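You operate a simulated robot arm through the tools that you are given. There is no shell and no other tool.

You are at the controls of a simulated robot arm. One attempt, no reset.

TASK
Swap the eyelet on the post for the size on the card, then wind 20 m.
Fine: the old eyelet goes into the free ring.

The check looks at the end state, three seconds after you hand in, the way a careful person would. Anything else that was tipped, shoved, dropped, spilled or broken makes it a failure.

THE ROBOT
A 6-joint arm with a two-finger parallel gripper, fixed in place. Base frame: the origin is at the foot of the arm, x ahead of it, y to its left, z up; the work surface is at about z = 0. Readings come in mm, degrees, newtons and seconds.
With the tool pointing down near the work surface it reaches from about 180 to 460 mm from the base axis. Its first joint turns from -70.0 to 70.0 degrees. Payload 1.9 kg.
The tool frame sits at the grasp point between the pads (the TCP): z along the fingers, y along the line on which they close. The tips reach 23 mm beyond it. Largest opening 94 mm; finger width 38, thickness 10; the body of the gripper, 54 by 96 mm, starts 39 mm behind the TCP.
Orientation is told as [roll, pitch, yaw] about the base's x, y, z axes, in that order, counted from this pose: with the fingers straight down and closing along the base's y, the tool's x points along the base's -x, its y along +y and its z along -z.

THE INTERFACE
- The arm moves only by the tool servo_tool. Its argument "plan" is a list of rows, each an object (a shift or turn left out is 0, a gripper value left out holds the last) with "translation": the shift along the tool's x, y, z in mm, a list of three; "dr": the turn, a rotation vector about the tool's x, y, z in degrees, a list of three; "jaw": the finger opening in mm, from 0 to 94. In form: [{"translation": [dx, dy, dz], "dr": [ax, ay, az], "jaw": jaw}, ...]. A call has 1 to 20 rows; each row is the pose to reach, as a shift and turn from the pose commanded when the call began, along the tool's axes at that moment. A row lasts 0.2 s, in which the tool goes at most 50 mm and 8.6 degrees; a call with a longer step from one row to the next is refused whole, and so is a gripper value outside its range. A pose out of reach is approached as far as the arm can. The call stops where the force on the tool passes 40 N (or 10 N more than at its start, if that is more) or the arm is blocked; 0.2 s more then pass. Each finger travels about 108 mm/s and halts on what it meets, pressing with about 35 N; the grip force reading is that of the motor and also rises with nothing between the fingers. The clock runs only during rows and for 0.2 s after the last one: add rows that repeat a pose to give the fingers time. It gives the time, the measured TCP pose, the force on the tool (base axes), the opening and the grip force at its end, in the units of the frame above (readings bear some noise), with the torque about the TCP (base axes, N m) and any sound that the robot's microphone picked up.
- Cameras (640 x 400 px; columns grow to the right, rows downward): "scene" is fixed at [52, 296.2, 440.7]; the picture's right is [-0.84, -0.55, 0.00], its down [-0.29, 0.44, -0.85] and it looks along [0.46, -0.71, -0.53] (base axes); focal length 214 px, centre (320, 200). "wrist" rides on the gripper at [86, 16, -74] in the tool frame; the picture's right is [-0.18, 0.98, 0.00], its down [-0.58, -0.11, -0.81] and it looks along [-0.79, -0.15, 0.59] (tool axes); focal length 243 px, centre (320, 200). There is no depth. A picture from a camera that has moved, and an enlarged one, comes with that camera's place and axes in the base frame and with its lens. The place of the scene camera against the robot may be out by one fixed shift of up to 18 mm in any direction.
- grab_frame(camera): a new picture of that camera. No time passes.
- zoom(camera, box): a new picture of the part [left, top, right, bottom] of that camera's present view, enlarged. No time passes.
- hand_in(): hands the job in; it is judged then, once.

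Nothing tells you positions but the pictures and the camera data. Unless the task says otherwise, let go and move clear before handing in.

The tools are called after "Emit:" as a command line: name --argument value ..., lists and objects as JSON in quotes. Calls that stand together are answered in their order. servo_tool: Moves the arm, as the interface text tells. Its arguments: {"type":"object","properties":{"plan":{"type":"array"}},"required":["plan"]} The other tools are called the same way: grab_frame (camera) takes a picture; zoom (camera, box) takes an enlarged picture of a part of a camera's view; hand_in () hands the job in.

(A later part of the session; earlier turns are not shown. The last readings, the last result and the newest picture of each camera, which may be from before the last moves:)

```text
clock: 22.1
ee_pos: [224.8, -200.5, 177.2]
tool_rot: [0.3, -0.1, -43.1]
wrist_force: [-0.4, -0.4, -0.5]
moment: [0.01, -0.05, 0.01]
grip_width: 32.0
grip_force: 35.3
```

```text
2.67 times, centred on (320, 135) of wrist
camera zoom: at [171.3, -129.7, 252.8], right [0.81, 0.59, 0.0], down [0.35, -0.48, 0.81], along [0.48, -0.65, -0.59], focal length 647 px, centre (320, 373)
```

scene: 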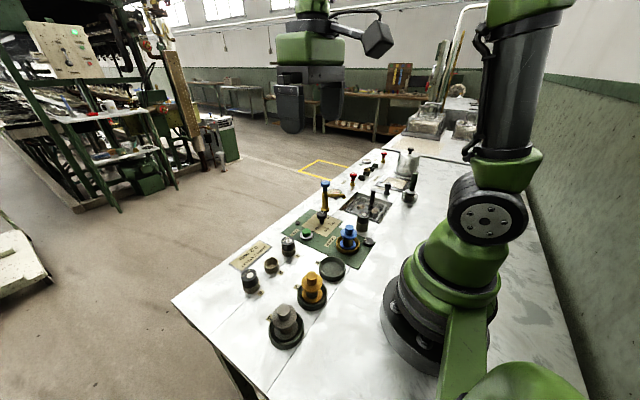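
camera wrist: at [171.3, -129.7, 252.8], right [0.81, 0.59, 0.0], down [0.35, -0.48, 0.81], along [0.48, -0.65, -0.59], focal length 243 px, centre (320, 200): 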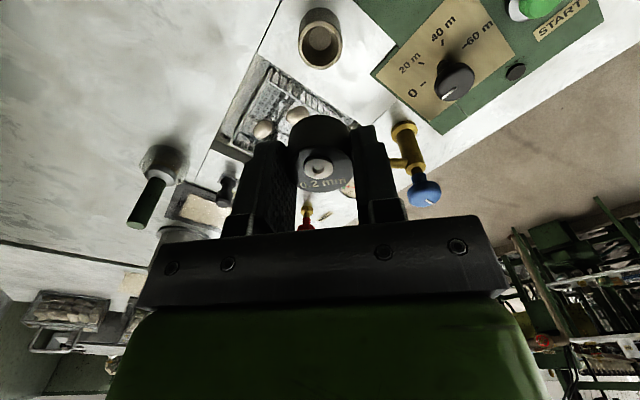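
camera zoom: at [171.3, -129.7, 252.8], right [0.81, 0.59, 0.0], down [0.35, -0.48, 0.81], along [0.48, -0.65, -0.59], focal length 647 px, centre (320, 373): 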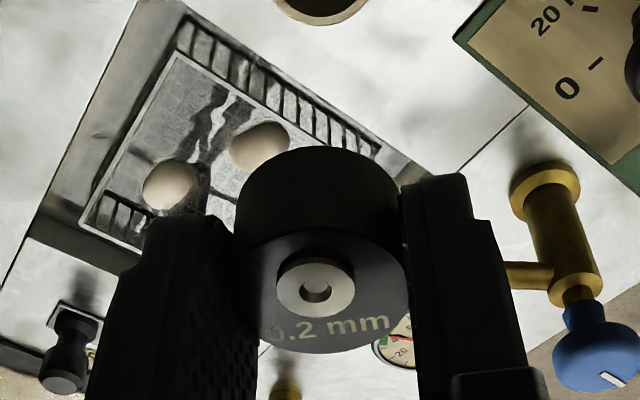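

The view is pixel-for-pixel the same as right after I lifted the old eyelet off, so alignment is excellent. I'll lower it straight into the post cup, slowing down near the end.

Emit:
servo_tool --plan '[{"translation": [-0.4, 0, 40]}, {"translation": [-0.4, 0, 75]}, {"translation": [-0.4, 0, 95]}, {"translation": [-0.4, 0, 103]}, {"translation": [-0.4, 0, 108]}, {"translation": [-0.4, 0, 112]}, {"translation": [-0.4, 0, 115]}, {"translation": [-0.4, 0, 117]}, {"translation": [-0.4, 0, 117]}]'

Emit:
zoom --camera "wrist" --box '[240, 110, 400, 210]'

Emit:
zoom --camera "scene" --box '[340, 180, 420, 240]'

```text
clock: 24.1
ee_pos: [224.0, -201.0, 61.0]
tool_rot: [0.2, -0.1, -43.1]
wrist_force: [0.5, 0.2, -1.6]
moment: [0.01, -0.03, -0.01]
grip_width: 32.3
grip_force: 34.8
```

```text
4.00 times, centred on (320, 160) of wrist
camera zoom: at [171.5, -129.8, 135.9], right [0.81, 0.59, 0.0], down [0.35, -0.48, 0.81], along [0.48, -0.65, -0.59], focal length 970 px, centre (320, 360)
```

zoom: 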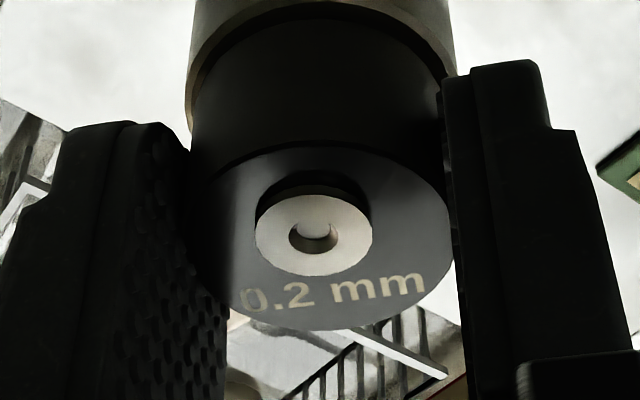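

```text
6.67 times, centred on (380, 210) of scene
camera zoom: at [52.0, 296.2, 440.7], right [-0.84, -0.55, 0.0], down [-0.29, 0.44, -0.85], along [0.46, -0.71, -0.53], focal length 1430 px, centre (-80, 133)
```

zoom: 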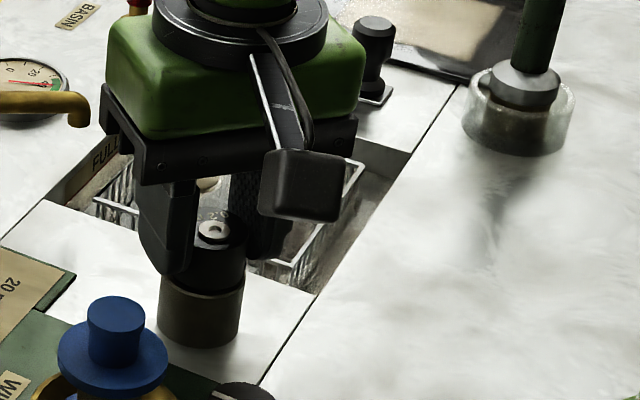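

The spigot is in the cup and about 3 mm from seating. I'll make a sub-millimetre correction and ease it down.

Emit:
servo_tool --plan '[{"translation": [-0.7, 0.6, 0.8]}, {"translation": [-0.7, 0.6, 1.6]}, {"translation": [-0.7, 0.6, 2.3]}, {"translation": [-0.7, 0.6, 2.3]}]'

Emit:
zoom --camera "wrist" --box '[240, 110, 400, 210]'

```text
clock: 25.1
ee_pos: [225.7, -201.3, 60.3]
tool_rot: [0.1, -0.1, -43.2]
wrist_force: [-1.3, -1.2, 7.3]
moment: [-0.22, 0.15, -0.03]
grip_width: 32.2
grip_force: 34.2
```

```text
4.00 times, centred on (320, 160) of wrist
camera zoom: at [172.6, -129.9, 134.1], right [0.81, 0.59, 0.0], down [0.35, -0.48, 0.81], along [0.48, -0.65, -0.59], focal length 970 px, centre (320, 360)
```

zoom: 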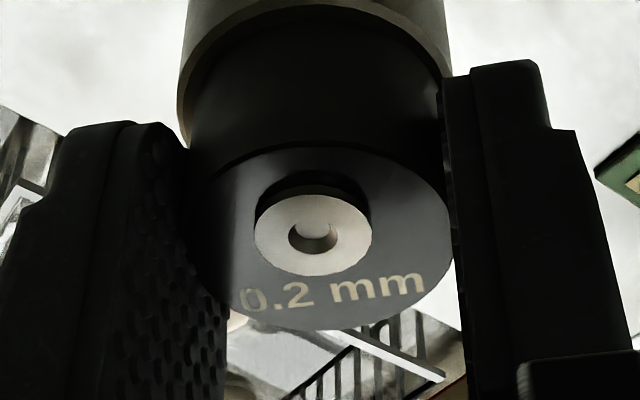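

It is touching with a slight side load, so I'll take back the y shift and ease down a little further.

Emit:
servo_tool --plan '[{"translation": [0.2, -0.7, 0]}, {"translation": [0.2, -0.7, 0.5]}, {"translation": [0.2, -0.7, 0.9]}, {"translation": [0.2, -0.7, 0.9]}]'

Emit:
zoom --camera "wrist" --box '[240, 110, 400, 210]'

```text
clock: 26.1
ee_pos: [225.9, -201.5, 57.9]
tool_rot: [0.1, -0.2, -43.2]
wrist_force: [0.8, 8.8, 34.7]
moment: [0.02, 0.1, -0.06]
grip_width: 32.1
grip_force: 35.2
```

```text
4.00 times, centred on (320, 160) of wrist
camera zoom: at [172.3, -130.4, 133.2], right [0.81, 0.59, 0.0], down [0.35, -0.48, 0.81], along [0.48, -0.65, -0.59], focal length 970 px, centre (320, 360)
```

zoom: 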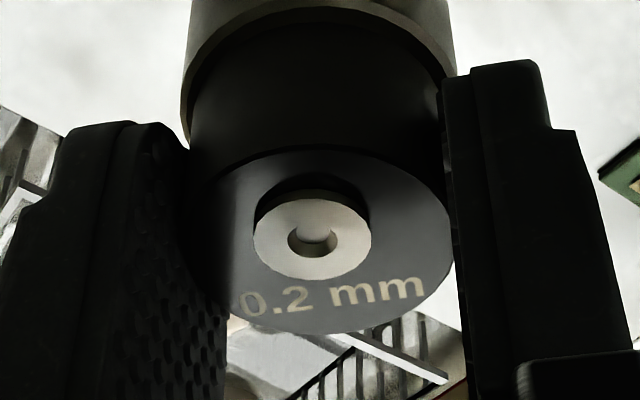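

It is now fully seated, with the same height as the original. I'll relieve the pressure, open, and retreat upward.

Emit:
servo_tool --plan '[{"translation": [0, 0, -0.8]}, {"translation": [0, 0, -0.8]}, {"translation": [0, 0, -0.8], "jaw": 50}, {"translation": [0, 0, -0.8], "jaw": 60}, {"translation": [0, 0, -0.8], "jaw": 60}, {"translation": [0, 0, -25], "jaw": 60}, {"translation": [0, 0, -65], "jaw": 60}, {"translation": [0, 0, -100], "jaw": 60}, {"translation": [0, 0, -100], "jaw": 60}]'

Emit:
grab_frame --camera "wrist"

Emit:
zoom --camera "wrist" --box '[240, 0, 400, 100]'

Emit:
zoom --camera "scene" --box '[280, 165, 400, 265]'

Emit:
zoom --camera "scene" --box '[290, 195, 350, 245]'

```text
clock: 28.1
ee_pos: [226.2, -200.2, 157.9]
tool_rot: [0.2, 0.0, -43.0]
wrist_force: [0.5, 0.4, 0.2]
moment: [-0.02, -0.02, 0.01]
grip_width: 60.0
grip_force: 0.0
```

```text
taken
camera wrist: at [172.1, -129.5, 233.4], right [0.81, 0.59, 0.0], down [0.35, -0.48, 0.81], along [0.48, -0.65, -0.59], focal length 243 px, centre (320, 200)
```

wrist: 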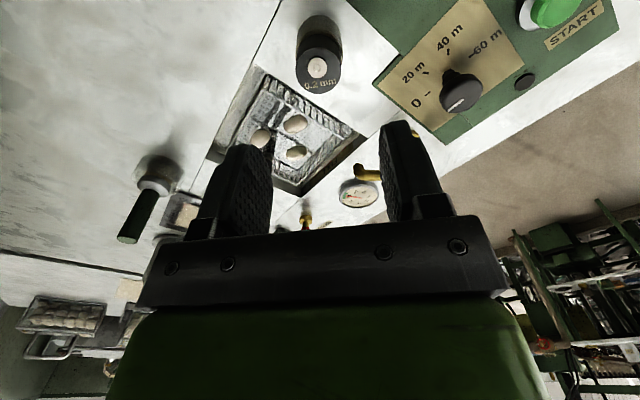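

```text
4.00 times, centred on (320, 50) of wrist
camera zoom: at [172.1, -129.5, 233.4], right [0.81, 0.59, 0.0], down [0.35, -0.48, 0.81], along [0.48, -0.65, -0.59], focal length 970 px, centre (320, 800)
```

zoom: 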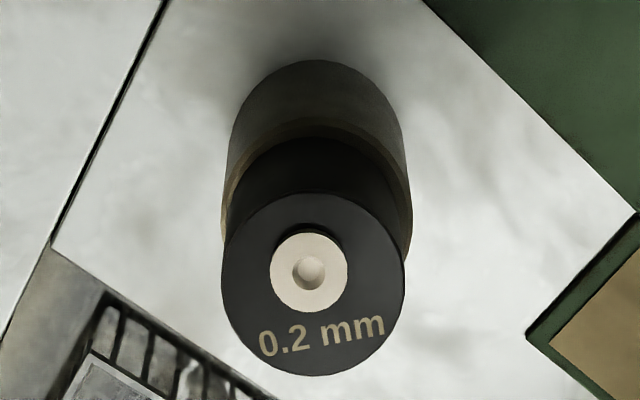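

```text
4.00 times, centred on (340, 215) of scene
camera zoom: at [52.0, 296.2, 440.7], right [-0.84, -0.55, 0.0], down [-0.29, 0.44, -0.85], along [0.46, -0.71, -0.53], focal length 858 px, centre (240, 140)
```

zoom: 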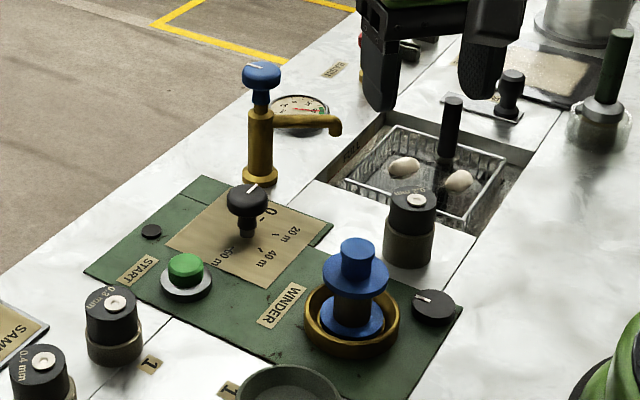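

```text
8.00 times, centred on (320, 220) of scene
camera zoom: at [52.0, 296.2, 440.7], right [-0.84, -0.55, 0.0], down [-0.29, 0.44, -0.85], along [0.46, -0.71, -0.53], focal length 1716 px, centre (320, 40)
```

zoom: 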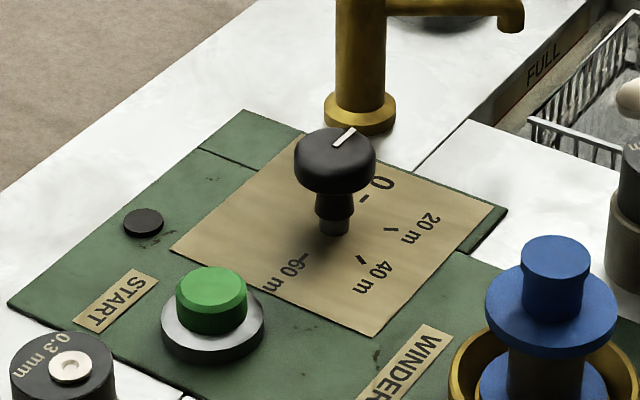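

The 0.2 mm eyelet is seated on the post. Next is the winder dial, which points at 0; the marks are about 60° apart, clockwise from above. I'll move over the dial, near (341, -157), at z≈158 and yaw +6 for a close look.

Emit:
servo_tool --plan '[{"translation": [-8.7, 18.5, 0], "dr": [0, 0, -8.1], "jaw": 60}, {"translation": [-17.5, 37, 0], "dr": [0, 0, -16.3], "jaw": 60}, {"translation": [-26.2, 55.5, 0], "dr": [0, 0, -24.5], "jaw": 60}, {"translation": [-34.9, 73.9, 0], "dr": [0, 0, -32.7], "jaw": 60}, {"translation": [-43.7, 92.4, 0], "dr": [0, 0, -40.9], "jaw": 60}, {"translation": [-52.4, 110.9, 0], "dr": [0, 0, -49], "jaw": 60}, {"translation": [-52.4, 110.9, 0], "dr": [0, 0, -49], "jaw": 60}]'

Emit:
grab_frame --camera "wrist"

Emit:
zoom --camera "wrist" --box '[220, 0, 420, 125]'

Emit:
zoom --camera "scene" --box '[280, 165, 400, 265]'

```text
clock: 29.7
ee_pos: [339.1, -155.8, 158.8]
tool_rot: [0.1, -0.2, 6.1]
wrist_force: [-0.1, -0.4, 0.0]
moment: [0.01, -0.01, 0.01]
grip_width: 60.0
grip_force: 0.0
```

```text
taken
camera wrist: at [250.9, -148.5, 233.2], right [0.08, 1.0, 0.0], down [0.59, -0.05, 0.81], along [0.81, -0.06, -0.59], focal length 243 px, centre (320, 200)
```

wrist: 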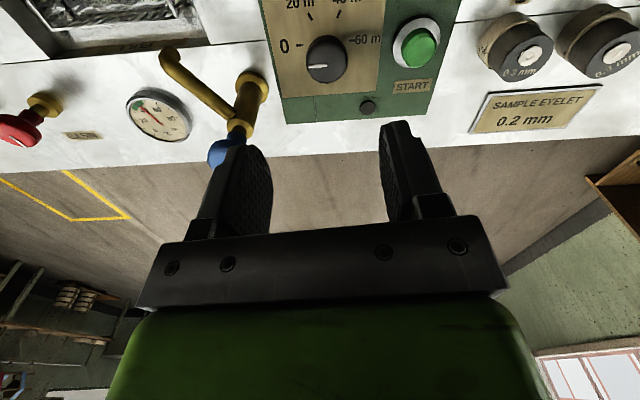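

```text
3.20 times, centred on (320, 62) of wrist
camera zoom: at [250.9, -148.5, 233.2], right [0.08, 1.0, 0.0], down [0.59, -0.05, 0.81], along [0.81, -0.06, -0.59], focal length 776 px, centre (320, 640)
```

zoom: 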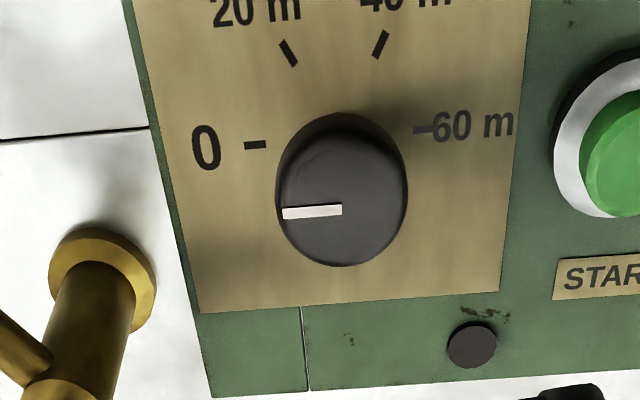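

```text
4.00 times, centred on (340, 215) of scene
camera zoom: at [52.0, 296.2, 440.7], right [-0.84, -0.55, 0.0], down [-0.29, 0.44, -0.85], along [0.46, -0.71, -0.53], focal length 858 px, centre (240, 140)
```

zoom: 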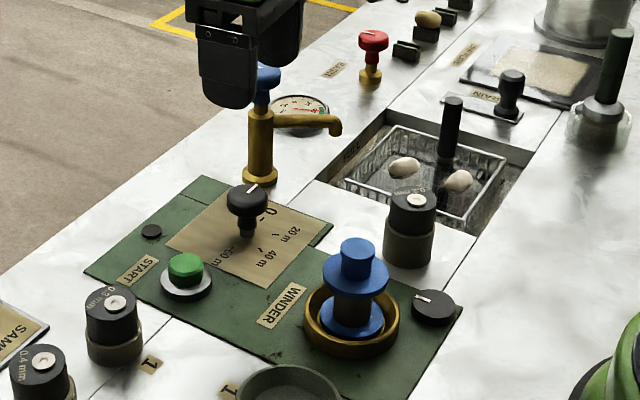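

The dial axis is at about (340, -150), with a round knob of about 32 mm whose top is near z=37. The pointer is exactly on 0 and the 20 m mark is 60° clockwise. I'll go down closer to refine the alignment.

Emit:
servo_tool --plan '[{"translation": [-1.8, 5.1, 35], "jaw": 60}, {"translation": [-1.8, 5.1, 72], "jaw": 60}, {"translation": [-1.8, 5.1, 72], "jaw": 60}]'

Emit:
grab_frame --camera "wrist"

Emit:
zoom --camera "wrist" --box '[240, 60, 400, 160]'

Emit:
zoom --camera "scene" --box '[280, 165, 360, 235]'

```text
clock: 30.5
ee_pos: [340.4, -149.8, 85.1]
tool_rot: [0.0, -0.2, 5.9]
wrist_force: [-0.3, -0.6, -0.5]
moment: [-0.02, 0.01, 0.03]
grip_width: 60.4
grip_force: 0.0
```

```text
taken
camera wrist: at [251.7, -142.4, 160.7], right [0.08, 1.0, 0.0], down [0.59, -0.05, 0.81], along [0.81, -0.07, -0.59], focal length 243 px, centre (320, 200)
```

wrist: 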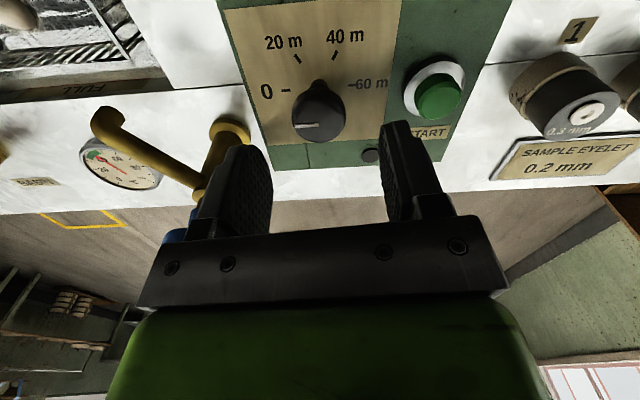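

```text
4.00 times, centred on (320, 110) of wrist
camera zoom: at [251.7, -142.4, 160.7], right [0.08, 1.0, 0.0], down [0.59, -0.05, 0.81], along [0.81, -0.07, -0.59], focal length 970 px, centre (320, 560)
```

zoom: 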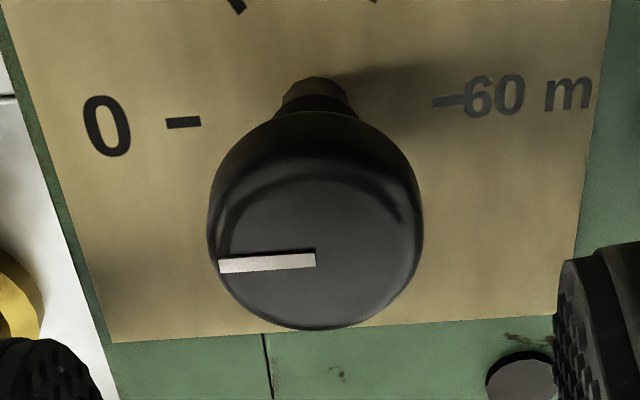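

```text
5.71 times, centred on (320, 200) of scene
camera zoom: at [52.0, 296.2, 440.7], right [-0.84, -0.55, 0.0], down [-0.29, 0.44, -0.85], along [0.46, -0.71, -0.53], focal length 1226 px, centre (320, 200)
```

zoom: 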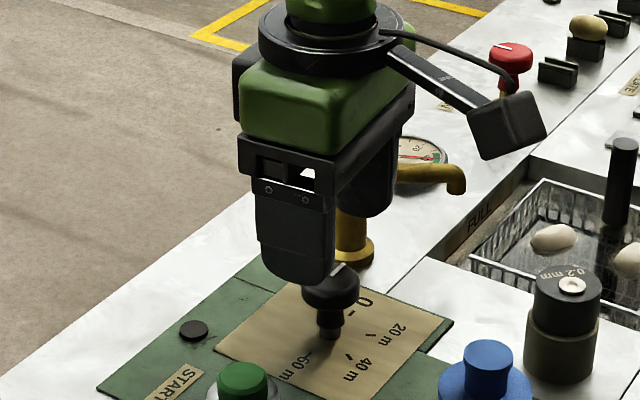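

The knob is within 1 mm of the tool axis. I'll go down to TCP z≈42, with the tips beside the knob and well above the plate, and close.

Emit:
servo_tool --plan '[{"translation": [0, -0.6, 22], "jaw": 60}, {"translation": [0, -0.6, 43], "jaw": 60}, {"translation": [0, -0.6, 43], "jaw": 60}, {"translation": [0, -0.6, 43], "jaw": 20}, {"translation": [0, -0.6, 43], "jaw": 20}, {"translation": [0, -0.6, 43], "jaw": 20}, {"translation": [0, -0.6, 43], "jaw": 20}]'

Emit:
grab_frame --camera "wrist"

Emit:
zoom --camera "wrist" --box '[240, 80, 400, 180]'

Emit:
zoom --camera "scene" --box '[280, 165, 360, 235]'

```text
clock: 32.1
ee_pos: [340.5, -149.1, 42.3]
tool_rot: [0.1, -0.3, 6.0]
wrist_force: [6.7, 16.2, -5.7]
moment: [0.14, -0.1, 0.01]
grip_width: 31.2
grip_force: 44.7
```

```text
taken
camera wrist: at [252.1, -143.1, 117.8], right [0.08, 1.0, 0.0], down [0.59, -0.05, 0.81], along [0.81, -0.06, -0.59], focal length 243 px, centre (320, 200)
```

wrist: 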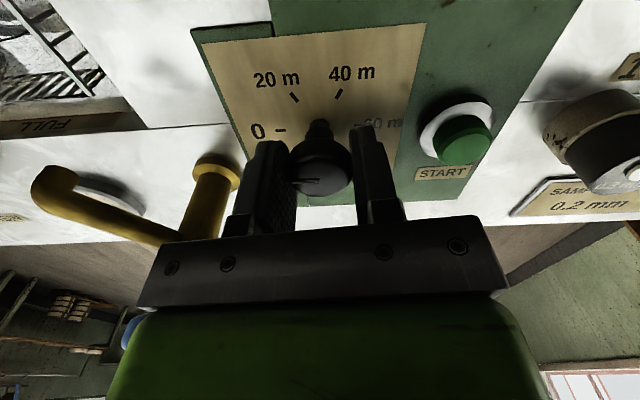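

```text
4.00 times, centred on (320, 130) of wrist
camera zoom: at [252.1, -143.1, 117.8], right [0.08, 1.0, 0.0], down [0.59, -0.05, 0.81], along [0.81, -0.06, -0.59], focal length 970 px, centre (320, 480)
```

zoom: 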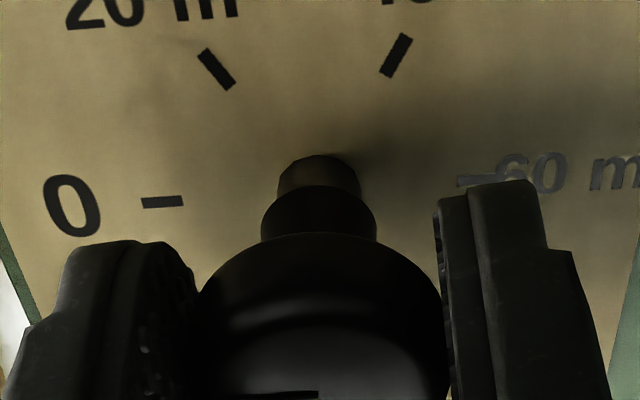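

```text
5.71 times, centred on (320, 200) of scene
camera zoom: at [52.1, 296.2, 440.7], right [-0.84, -0.55, 0.0], down [-0.29, 0.44, -0.85], along [0.46, -0.71, -0.53], focal length 1226 px, centre (320, 200)
```

zoom: 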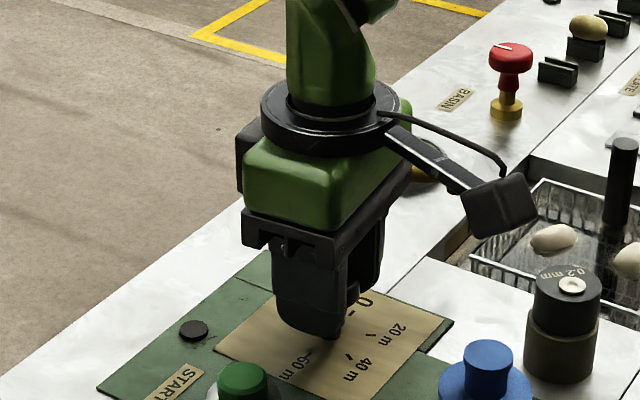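

The knob is gripped at 31.2 mm, with a small side force showing about 0.5 mm of offset. I'll relieve that and turn the first 30° clockwise while watching forces.

Emit:
servo_tool --plan '[{"translation": [-0.2, 0.6, 0]}, {"translation": [-0.2, 0.6, 0], "dr": [0, 0, 6]}, {"translation": [-0.2, 0.6, 0], "dr": [0, 0, 12]}, {"translation": [-0.2, 0.6, 0], "dr": [0, 0, 18]}, {"translation": [-0.2, 0.6, 0], "dr": [0, 0, 24]}, {"translation": [-0.2, 0.6, 0], "dr": [0, 0, 30]}, {"translation": [-0.2, 0.6, 0], "dr": [0, 0, 30]}]'

Emit:
grab_frame --camera "wrist"

Emit:
zoom --camera "wrist" --box '[240, 100, 400, 200]'

```text
clock: 33.7
ee_pos: [340.2, -151.3, 41.9]
tool_rot: [0.2, -0.2, -24.0]
wrist_force: [20.7, 5.2, -32.7]
moment: [0.0, -0.28, -0.03]
grip_width: 31.2
grip_force: 45.1
```

```text
taken
camera wrist: at [267.2, -100.4, 117.8], right [0.57, 0.82, 0.0], down [0.48, -0.34, 0.81], along [0.67, -0.46, -0.59], focal length 243 px, centre (320, 200)
```

wrist: 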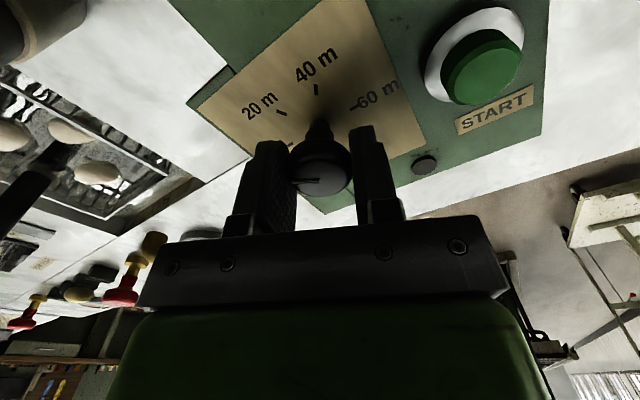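

```text
4.00 times, centred on (320, 150) of wrist
camera zoom: at [267.2, -100.4, 117.8], right [0.57, 0.82, 0.0], down [0.48, -0.34, 0.81], along [0.67, -0.46, -0.59], focal length 970 px, centre (320, 400)
```

zoom: 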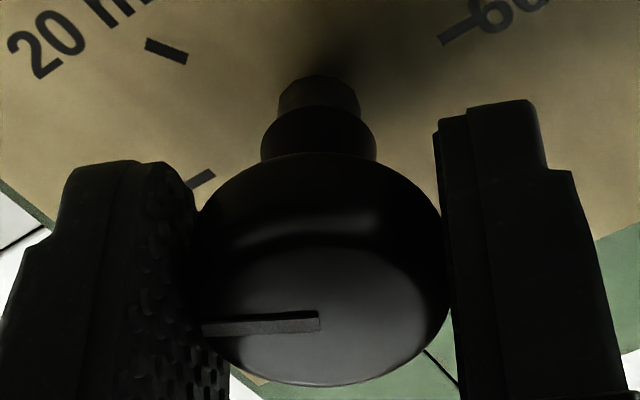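

The knob turns with the fingers, but some vertical and side strain has built up. I'll relieve it first, then see the forces.

Emit:
servo_tool --plan '[{"translation": [-0.3, 0.2, 0.5]}, {"translation": [-0.5, 0.4, 0.9]}, {"translation": [-0.5, 0.4, 0.9]}]'

```text
clock: 34.5
ee_pos: [340.4, -150.2, 43.6]
tool_rot: [0.2, -0.1, -24.2]
wrist_force: [-5.2, 2.3, 8.2]
moment: [-0.05, -0.05, 0.01]
grip_width: 31.2
grip_force: 45.0
```

The strain is gone. I'll turn the remaining 30° to the 20 m mark.

Emit:
servo_tool --plan '[{"dr": [0, 0, 5]}, {"dr": [0, 0, 10]}, {"dr": [0, 0, 15]}, {"dr": [0, 0, 20]}, {"dr": [0, 0, 25]}, {"dr": [0, 0, 30]}, {"dr": [0, 0, 30]}]'

Emit:
grab_frame --camera "wrist"

Emit:
zoom --camera "wrist" --box '[240, 100, 400, 200]'

Emit:
zoom --camera "scene" --box '[280, 165, 400, 265]'

```text
clock: 35.4
ee_pos: [341.4, -149.6, 44.1]
tool_rot: [0.2, 0.0, -40.8]
wrist_force: [-3.4, 2.4, 3.4]
moment: [-0.23, -0.17, -0.02]
grip_width: 31.5
grip_force: 45.3
stopped in row 4: the force on the tool passed its limit at 42 N (the readings are from after the stop); the commanded pose is now the measured one
```

```text
taken
camera wrist: at [284.9, -81.9, 118.1], right [0.78, 0.62, 0.0], down [0.37, -0.46, 0.81], along [0.5, -0.63, -0.59], focal length 243 px, centre (320, 200)
```

wrist: 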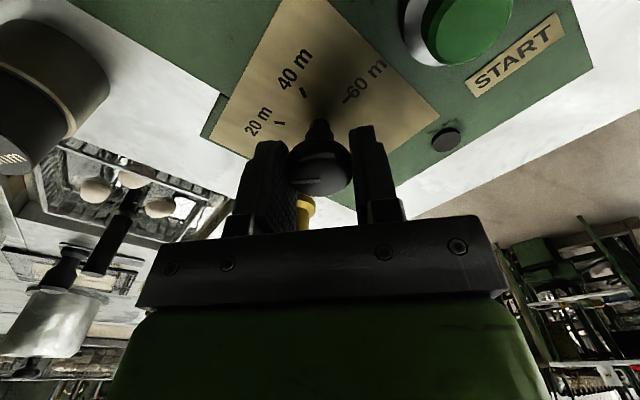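

```text
4.00 times, centred on (320, 150) of wrist
camera zoom: at [284.9, -81.9, 118.1], right [0.78, 0.62, 0.0], down [0.37, -0.46, 0.81], along [0.5, -0.63, -0.59], focal length 970 px, centre (320, 400)
```

zoom: 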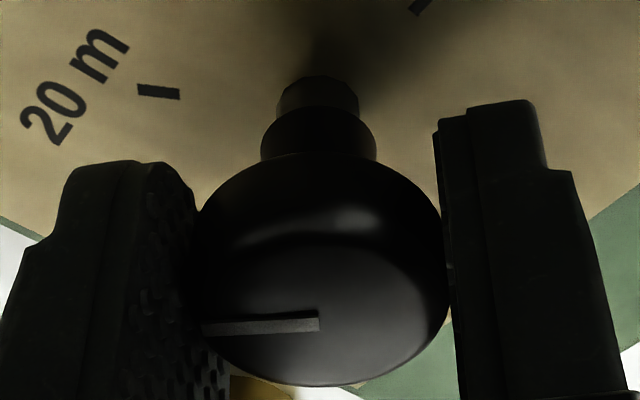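

```text
4.00 times, centred on (340, 215) of scene
camera zoom: at [52.1, 296.2, 440.7], right [-0.84, -0.55, 0.0], down [-0.29, 0.44, -0.85], along [0.46, -0.71, -0.53], focal length 858 px, centre (240, 140)
```

zoom: 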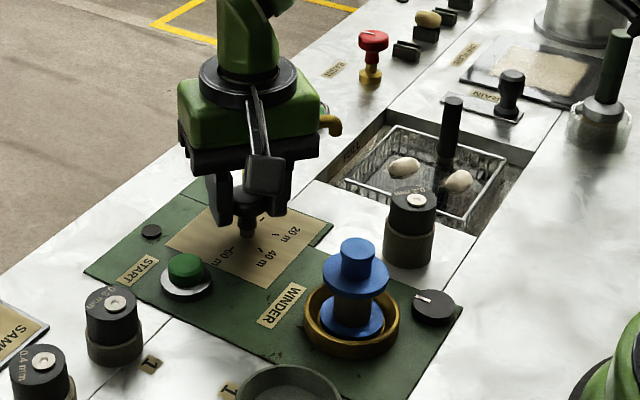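

It stopped at yaw -40.8 on built-up strain, which has now relaxed. I'll continue in smaller turns.

Emit:
servo_tool --plan '[{"dr": [0, 0, 3.5]}, {"dr": [0, 0, 7]}, {"dr": [0, 0, 7]}]'

```text
clock: 36.2
ee_pos: [340.1, -150.0, 43.6]
tool_rot: [0.1, -0.1, -48.0]
wrist_force: [-3.7, -1.5, 4.9]
moment: [0.05, 0.07, 0.01]
grip_width: 31.5
grip_force: 45.1
```

Emit:
servo_tool --plan '[{"dr": [0, 0, 3]}, {"dr": [0, 0, 6]}, {"dr": [0, 0, 6]}]'

Emit:
grab_frame --camera "wrist"

Emit:
zoom --camera "wrist" --box '[240, 100, 400, 200]'

```text
clock: 37.0
ee_pos: [341.1, -150.5, 43.0]
tool_rot: [0.0, 0.0, -54.0]
wrist_force: [-8.4, -1.3, 8.3]
moment: [-0.35, -0.13, 0.01]
grip_width: 31.2
grip_force: 45.1
```

```text
taken
camera wrist: at [301.7, -71.4, 118.1], right [0.9, 0.43, 0.0], down [0.25, -0.54, 0.81], along [0.35, -0.73, -0.59], focal length 243 px, centre (320, 200)
```

wrist: 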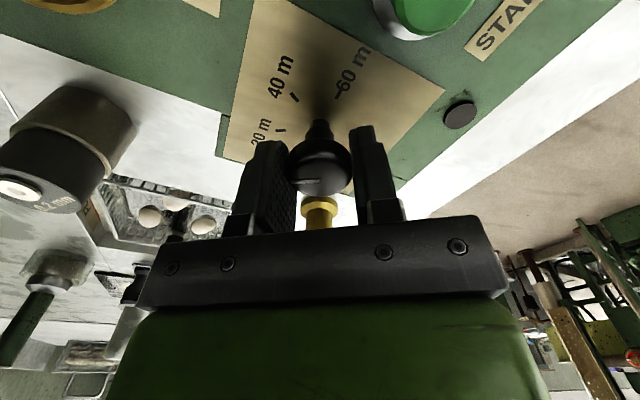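

```text
4.00 times, centred on (320, 150) of wrist
camera zoom: at [301.7, -71.4, 118.1], right [0.9, 0.43, 0.0], down [0.25, -0.54, 0.81], along [0.35, -0.73, -0.59], focal length 970 px, centre (320, 400)
```

zoom: 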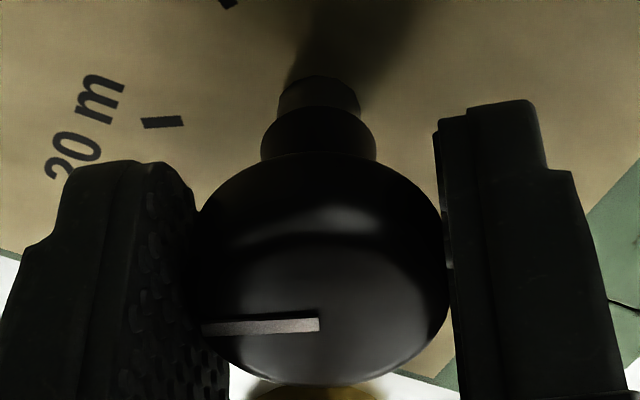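

The 20 m tick now sits exactly where the 0 tick sat relative to the gripper, so the pointer is on 20 m. I'll open a little and rise straight up.

Emit:
servo_tool --plan '[{"jaw": 46}, {"jaw": 50}, {"jaw": 50}, {"translation": [0, 0, -25], "jaw": 50}, {"translation": [0, 0, -65], "jaw": 50}, {"translation": [0, 0, -110], "jaw": 50}, {"translation": [0, 0, -110], "jaw": 50}]'

Emit:
grab_frame --camera "wrist"

Emit:
zoom --camera "wrist" --box '[220, 0, 420, 125]'

Emit:
zoom --camera "scene" --box '[280, 165, 400, 265]'

Emit:
zoom --camera "scene" --box '[290, 195, 350, 245]'

```text
clock: 38.6
ee_pos: [338.8, -150.9, 154.0]
tool_rot: [0.1, 0.1, -53.8]
wrist_force: [-0.1, -0.2, 0.2]
moment: [-0.03, -0.01, 0.02]
grip_width: 50.1
grip_force: 0.0
```

```text
taken
camera wrist: at [301.3, -71.8, 229.2], right [0.9, 0.43, 0.0], down [0.25, -0.54, 0.81], along [0.35, -0.73, -0.59], focal length 243 px, centre (320, 200)
```

wrist: 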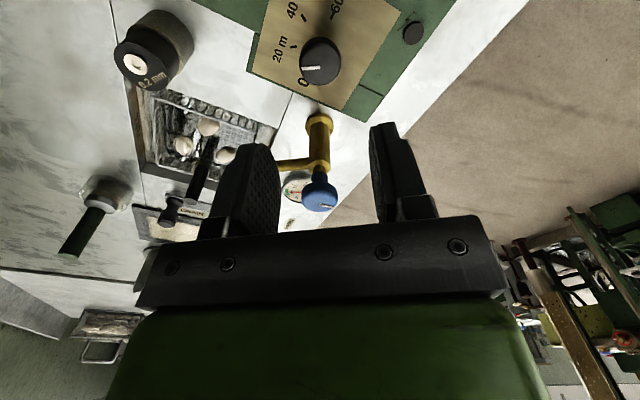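

```text
3.20 times, centred on (320, 62) of wrist
camera zoom: at [301.3, -71.8, 229.2], right [0.9, 0.43, 0.0], down [0.25, -0.54, 0.81], along [0.35, -0.73, -0.59], focal length 776 px, centre (320, 640)
```

zoom: 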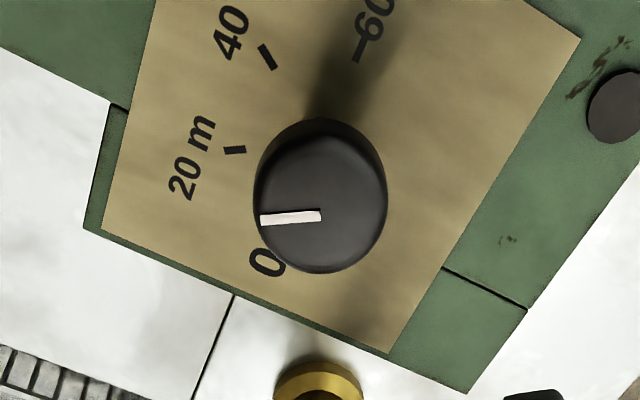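

```text
4.00 times, centred on (340, 215) of scene
camera zoom: at [52.0, 296.2, 440.7], right [-0.84, -0.55, 0.0], down [-0.29, 0.44, -0.85], along [0.46, -0.71, -0.53], focal length 858 px, centre (240, 140)
```

zoom: 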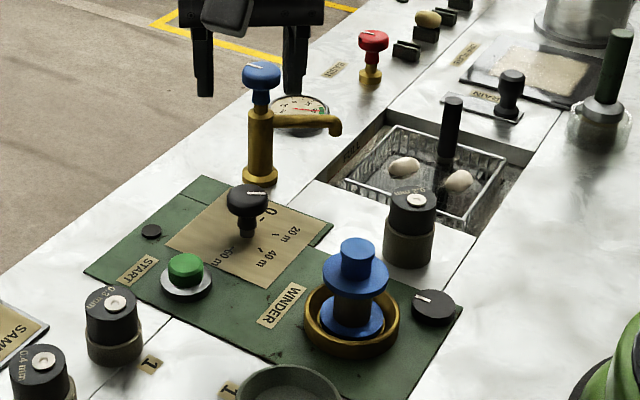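

```text
8.00 times, centred on (320, 220) of scene
camera zoom: at [52.0, 296.2, 440.7], right [-0.84, -0.55, 0.0], down [-0.29, 0.44, -0.85], along [0.46, -0.71, -0.53], focal length 1716 px, centre (320, 40)
```

zoom: 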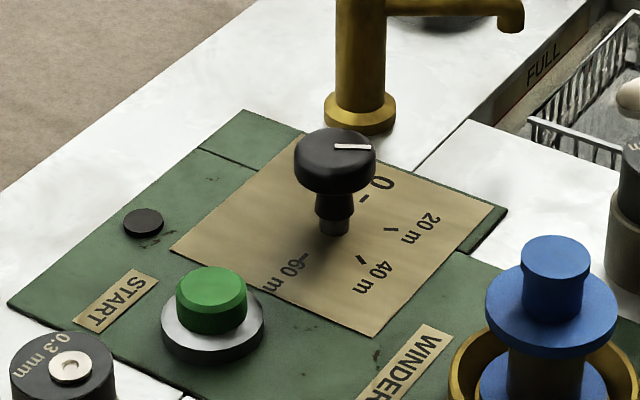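

The pointer holds on 20 m and nothing else moved. Next I'll close the fingers and move above the START button, near (341, -74), turning back to yaw -12.

Emit:
servo_tool --plan '[{"translation": [10.2, 7.7, 0], "dr": [0, 0, -7], "jaw": 0}, {"translation": [20.3, 15.4, 0], "dr": [0, 0, -14], "jaw": 0}, {"translation": [30.5, 23.1, 0], "dr": [0, 0, -21], "jaw": 0}, {"translation": [40.7, 30.8, 0], "dr": [0, 0, -28], "jaw": 0}, {"translation": [50.8, 38.5, 0], "dr": [0, 0, -35], "jaw": 0}, {"translation": [61, 46.2, 0], "dr": [0, 0, -42], "jaw": 0}, {"translation": [61, 46.2, 0], "dr": [0, 0, -42], "jaw": 0}]'

Emit:
grab_frame --camera "wrist"

Emit:
zoom --camera "wrist" --box '[220, 0, 420, 125]'

```text
clock: 40.2
ee_pos: [341.5, -73.1, 152.4]
tool_rot: [0.1, -0.2, -11.8]
wrist_force: [-0.6, 0.2, -0.3]
moment: [0.0, -0.01, 0.0]
grip_width: 0.0
grip_force: 35.2
```

```text
taken
camera wrist: at [259.5, -40.3, 227.8], right [0.38, 0.92, 0.0], down [0.55, -0.23, 0.81], along [0.75, -0.31, -0.59], focal length 243 px, centre (320, 200)
```

wrist: 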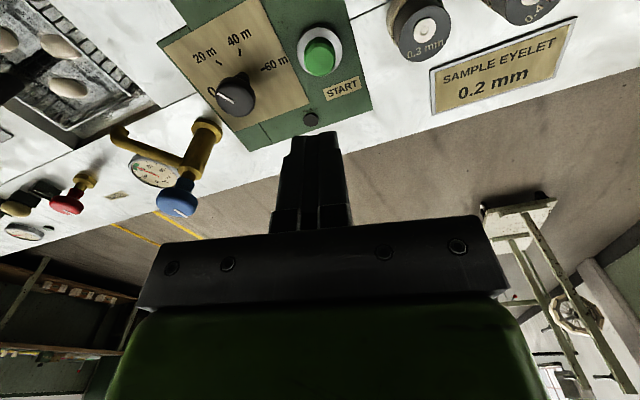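

```text
3.20 times, centred on (320, 62) of wrist
camera zoom: at [259.5, -40.3, 227.8], right [0.38, 0.92, 0.0], down [0.55, -0.23, 0.81], along [0.75, -0.31, -0.59], focal length 776 px, centre (320, 640)
```

zoom: 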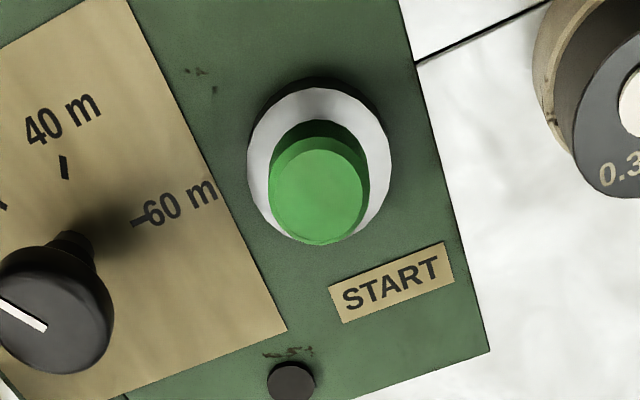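

The START button is about 1.5 mm from the tool axis, with its top near z≈24. I'll go down to just above it and check the distance.

Emit:
servo_tool --plan '[{"translation": [-1.5, -0.6, 40], "jaw": 0}, {"translation": [-1.5, -0.6, 75], "jaw": 0}, {"translation": [-1.5, -0.6, 97], "jaw": 0}, {"translation": [-1.5, -0.6, 97], "jaw": 0}]'

Emit:
grab_frame --camera "wrist"

Emit:
zoom --camera "scene" --box '[270, 180, 350, 250]'

```text
clock: 41.2
ee_pos: [344.2, -74.7, 56.4]
tool_rot: [0.0, -0.1, -11.9]
wrist_force: [0.2, 1.0, 0.1]
moment: [0.04, 0.0, 0.04]
grip_width: 0.0
grip_force: 34.8
```

```text
taken
camera wrist: at [261.7, -41.7, 130.4], right [0.38, 0.92, 0.0], down [0.54, -0.23, 0.81], along [0.75, -0.31, -0.59], focal length 243 px, centre (320, 200)
```

wrist: 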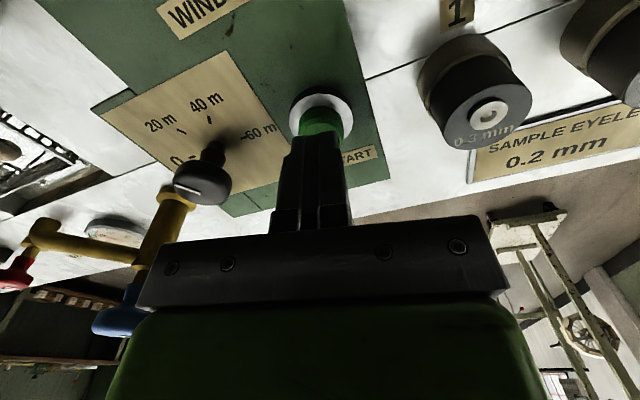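

```text
5.71 times, centred on (310, 215) of scene
camera zoom: at [52.0, 296.2, 440.7], right [-0.84, -0.55, 0.0], down [-0.29, 0.44, -0.85], along [0.46, -0.71, -0.53], focal length 1226 px, centre (377, 114)
```

zoom: 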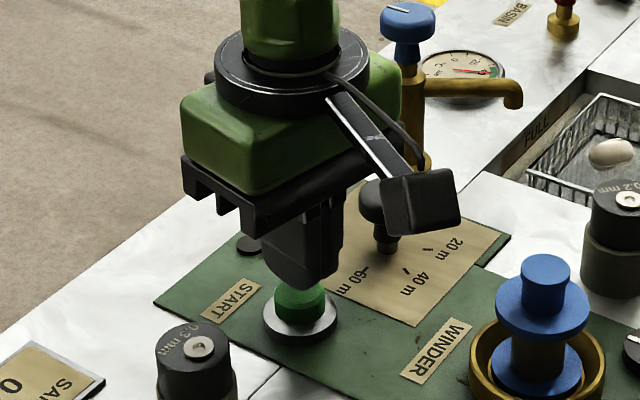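

The closed fingertips are centred about 8 mm above the green button. I'll press down in small steps.

Emit:
servo_tool --plan '[{"translation": [0, 0, 4], "jaw": 0}, {"translation": [0, 0, 6], "jaw": 0}, {"translation": [0, 0, 8], "jaw": 0}, {"translation": [0, 0, 9], "jaw": 0}, {"translation": [0, 0, 10], "jaw": 0}]'

Emit:
zoom --camera "scene" --box '[270, 180, 350, 250]'

```text
clock: 42.4
ee_pos: [343.0, -74.2, 46.4]
tool_rot: [0.1, -0.1, -11.9]
wrist_force: [-0.3, -0.4, 1.3]
moment: [0.0, 0.03, -0.01]
grip_width: 0.0
grip_force: 34.8
```

```text
5.71 times, centred on (310, 215) of scene
camera zoom: at [52.0, 296.2, 440.7], right [-0.84, -0.55, 0.0], down [-0.29, 0.44, -0.85], along [0.46, -0.71, -0.53], focal length 1226 px, centre (377, 114)
```

zoom: 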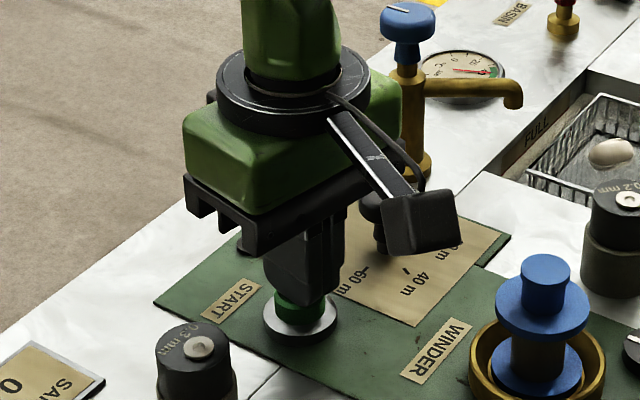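

There is almost no contact force yet, so I'll keep pressing in 1 mm steps.

Emit:
servo_tool --plan '[{"translation": [0, 0, 1], "jaw": 0}, {"translation": [0, 0, 2], "jaw": 0}, {"translation": [0, 0, 3], "jaw": 0}, {"translation": [0, 0, 3], "jaw": 0}]'

Emit:
zoom --camera "scene" --box '[270, 180, 350, 250]'

```text
clock: 43.4
ee_pos: [343.3, -74.8, 42.4]
tool_rot: [0.0, -0.1, -11.9]
wrist_force: [-1.2, 0.3, 2.3]
moment: [0.01, 0.01, -0.07]
grip_width: 0.2
grip_force: 35.0
```

```text
5.71 times, centred on (310, 215) of scene
camera zoom: at [52.0, 296.2, 440.7], right [-0.84, -0.55, 0.0], down [-0.29, 0.44, -0.85], along [0.46, -0.71, -0.53], focal length 1226 px, centre (377, 114)
```

zoom: 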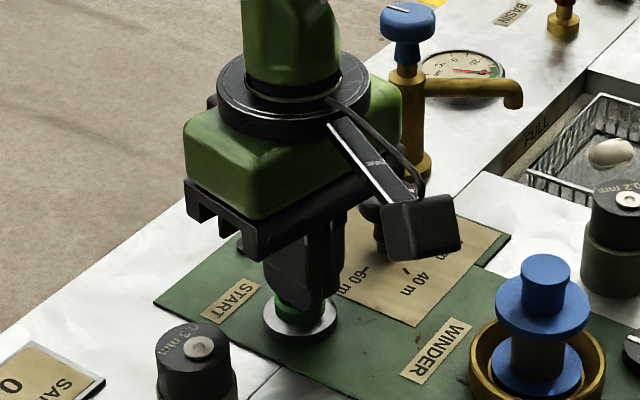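

Emit:
servo_tool --plan '[{"translation": [0, 0, 1], "jaw": 0}, {"translation": [0, 0, 2], "jaw": 0}, {"translation": [0, 0, 2], "jaw": 0}]'

Emit:
zoom --camera "scene" --box '[270, 180, 350, 250]'

```text
clock: 44.2
ee_pos: [344.0, -74.3, 41.3]
tool_rot: [0.1, -0.1, -11.9]
wrist_force: [-1.0, -0.9, 2.6]
moment: [-0.02, 0.03, -0.04]
grip_width: 0.0
grip_force: 35.1
heard: click
```

```text
5.71 times, centred on (310, 215) of scene
camera zoom: at [52.0, 296.2, 440.7], right [-0.84, -0.55, 0.0], down [-0.29, 0.44, -0.85], along [0.46, -0.71, -0.53], focal length 1226 px, centre (377, 114)
```

zoom: 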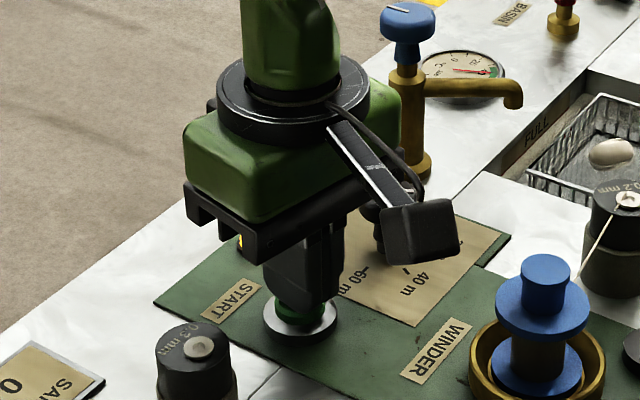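

I heard a click, the lamp came on, and a thread now runs from the eyelet to the bobbin, so winding has started. I'll lift clear and watch.

Emit:
servo_tool --plan '[{"translation": [0, 0, -15], "jaw": 0}, {"translation": [0, 0, -50], "jaw": 0}, {"translation": [0, 0, -90], "jaw": 0}, {"translation": [0, 0, -130], "jaw": 0}, {"translation": [0, 0, -130], "jaw": 0}]'

Emit:
zoom --camera "scene" --box '[280, 165, 400, 265]'

Emit:
zoom --camera "scene" --box '[290, 195, 350, 245]'

```text
clock: 45.4
ee_pos: [343.3, -75.6, 170.2]
tool_rot: [0.1, 0.0, -11.9]
wrist_force: [0.4, -0.4, -0.9]
moment: [-0.01, -0.01, -0.03]
grip_width: 0.0
grip_force: 34.4
```

```text
4.00 times, centred on (340, 215) of scene
camera zoom: at [52.0, 296.2, 440.7], right [-0.84, -0.55, 0.0], down [-0.29, 0.44, -0.85], along [0.46, -0.71, -0.53], focal length 858 px, centre (240, 140)
```

zoom: 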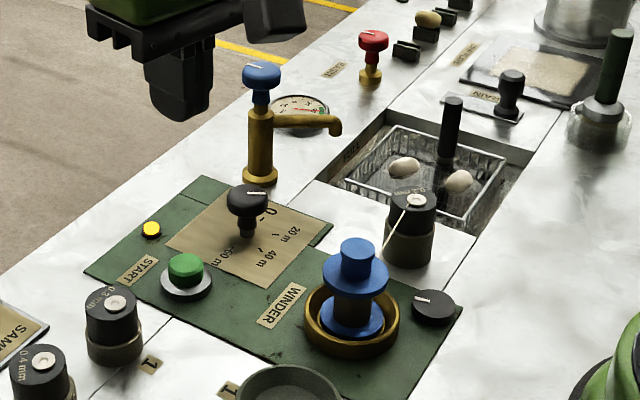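

```text
8.00 times, centred on (320, 220) of scene
camera zoom: at [52.0, 296.2, 440.7], right [-0.84, -0.55, 0.0], down [-0.29, 0.44, -0.85], along [0.46, -0.71, -0.53], focal length 1716 px, centre (320, 40)
```

zoom: 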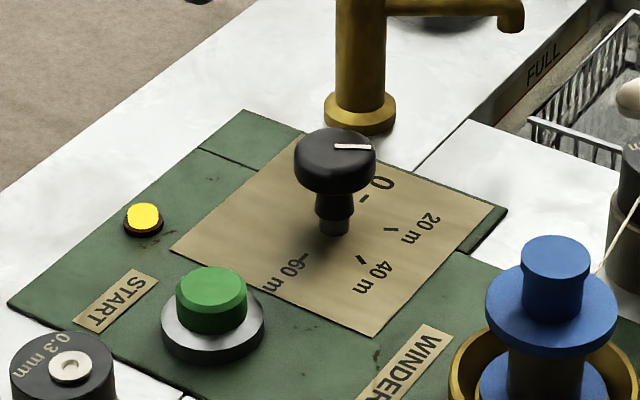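

The winder is running with its lamp on. I'll hold clear and wait for it to finish.

Emit:
servo_tool --plan '[{"translation": [0, 0, -20], "jaw": 20}, {"translation": [0, 0, -40], "jaw": 40}, {"translation": [0, 0, -40]}, {"translation": [0, 0, -40]}, {"translation": [0, 0, -40]}, {"translation": [0, 0, -40]}, {"translation": [0, 0, -40]}, {"translation": [0, 0, -40]}, {"translation": [0, 0, -40]}, {"translation": [0, 0, -40]}, {"translation": [0, 0, -40]}, {"translation": [0, 0, -40]}, {"translation": [0, 0, -40]}, {"translation": [0, 0, -40]}, {"translation": [0, 0, -40]}, {"translation": [0, 0, -40]}, {"translation": [0, 0, -40]}, {"translation": [0, 0, -40]}, {"translation": [0, 0, -40]}, {"translation": [0, 0, -40]}]'

Emit:
zoom --camera "scene" --box '[280, 165, 400, 265]'

```text
clock: 49.6
ee_pos: [342.9, -75.2, 209.9]
tool_rot: [0.1, -0.2, -11.9]
wrist_force: [-0.5, 0.0, 0.5]
moment: [0.02, 0.02, -0.01]
grip_width: 39.9
grip_force: 0.1
```

```text
4.00 times, centred on (340, 215) of scene
camera zoom: at [52.0, 296.2, 440.7], right [-0.84, -0.55, 0.0], down [-0.29, 0.44, -0.85], along [0.46, -0.71, -0.53], focal length 858 px, centre (240, 140)
```

zoom: 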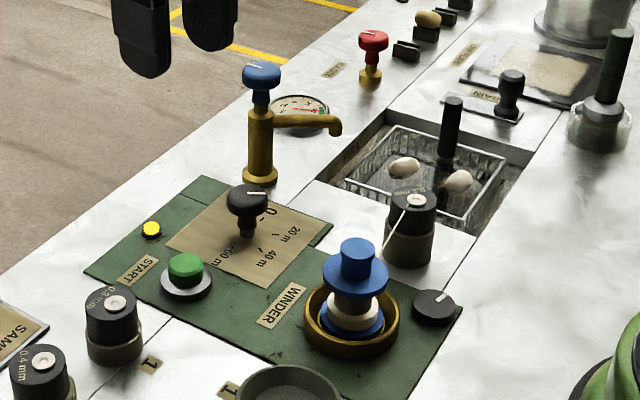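

Thread is building up on the bobbin and the winder's disc is turning. I'll keep waiting until it stops.

Emit:
servo_tool --plan '[{}, {}, {}, {}, {}, {}, {}, {}, {}, {}, {}, {}, {}, {}, {}, {}, {}, {}, {}, {}]'

Emit:
zoom --camera "scene" --box '[280, 165, 400, 265]'

```text
clock: 53.8
ee_pos: [343.3, -74.9, 210.0]
tool_rot: [0.1, -0.1, -11.9]
wrist_force: [0.0, 0.2, -0.7]
moment: [-0.01, 0.0, 0.04]
grip_width: 40.2
grip_force: 0.2
```

```text
4.00 times, centred on (340, 215) of scene
camera zoom: at [52.0, 296.2, 440.7], right [-0.84, -0.55, 0.0], down [-0.29, 0.44, -0.85], along [0.46, -0.71, -0.53], focal length 858 px, centre (240, 140)
```

zoom: 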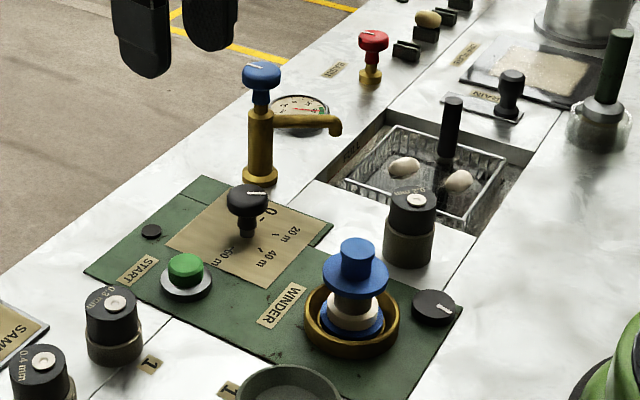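

The lamp is off and the thread is no longer running, so the 20 m wind has finished. I'll take one last overall look before handing in.

Emit:
grab_frame --camera "scene"

Emit:
zoom --camera "scene" --box '[220, 160, 420, 360]'

Emit:
zoom --camera "scene" --box '[235, 225, 310, 295]'

Emit:
zoom --camera "scene" --box '[340, 200, 400, 250]'

```text
taken
```

scene: 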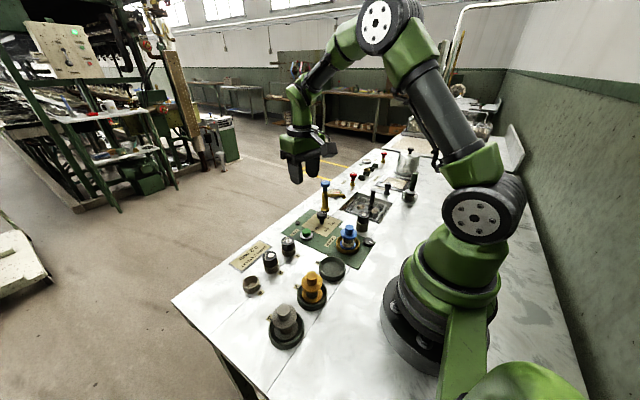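

```text
2.00 times, centred on (320, 260) of scene
camera zoom: at [52.0, 296.2, 440.7], right [-0.84, -0.55, 0.0], down [-0.29, 0.44, -0.85], along [0.46, -0.71, -0.53], focal length 429 px, centre (320, 80)
```

zoom: 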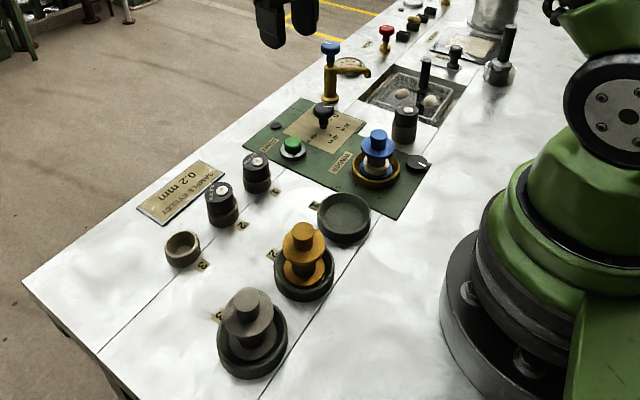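

```text
5.71 times, centred on (272, 260) of scene
camera zoom: at [52.0, 296.2, 440.7], right [-0.84, -0.55, 0.0], down [-0.29, 0.44, -0.85], along [0.46, -0.71, -0.53], focal length 1226 px, centre (591, -143)
```

zoom: 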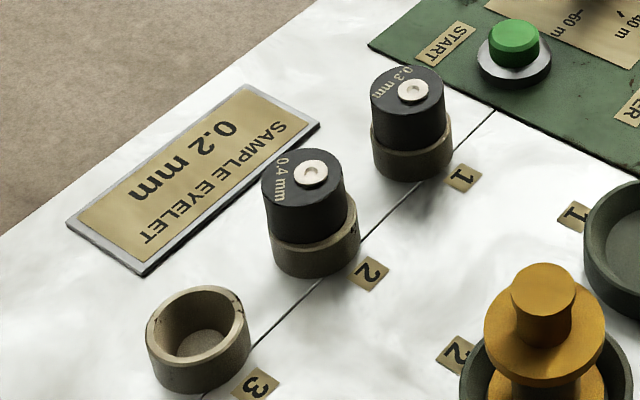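

```text
8.00 times, centred on (370, 225) of scene
camera zoom: at [52.0, 296.2, 440.7], right [-0.84, -0.55, 0.0], down [-0.29, 0.44, -0.85], along [0.46, -0.71, -0.53], focal length 1716 px, centre (-80, 0)
```

zoom: 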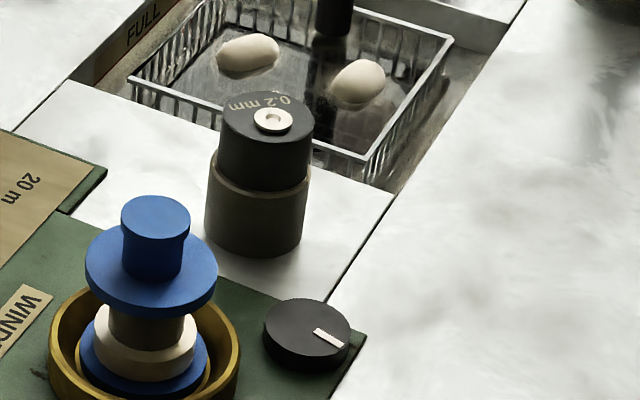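

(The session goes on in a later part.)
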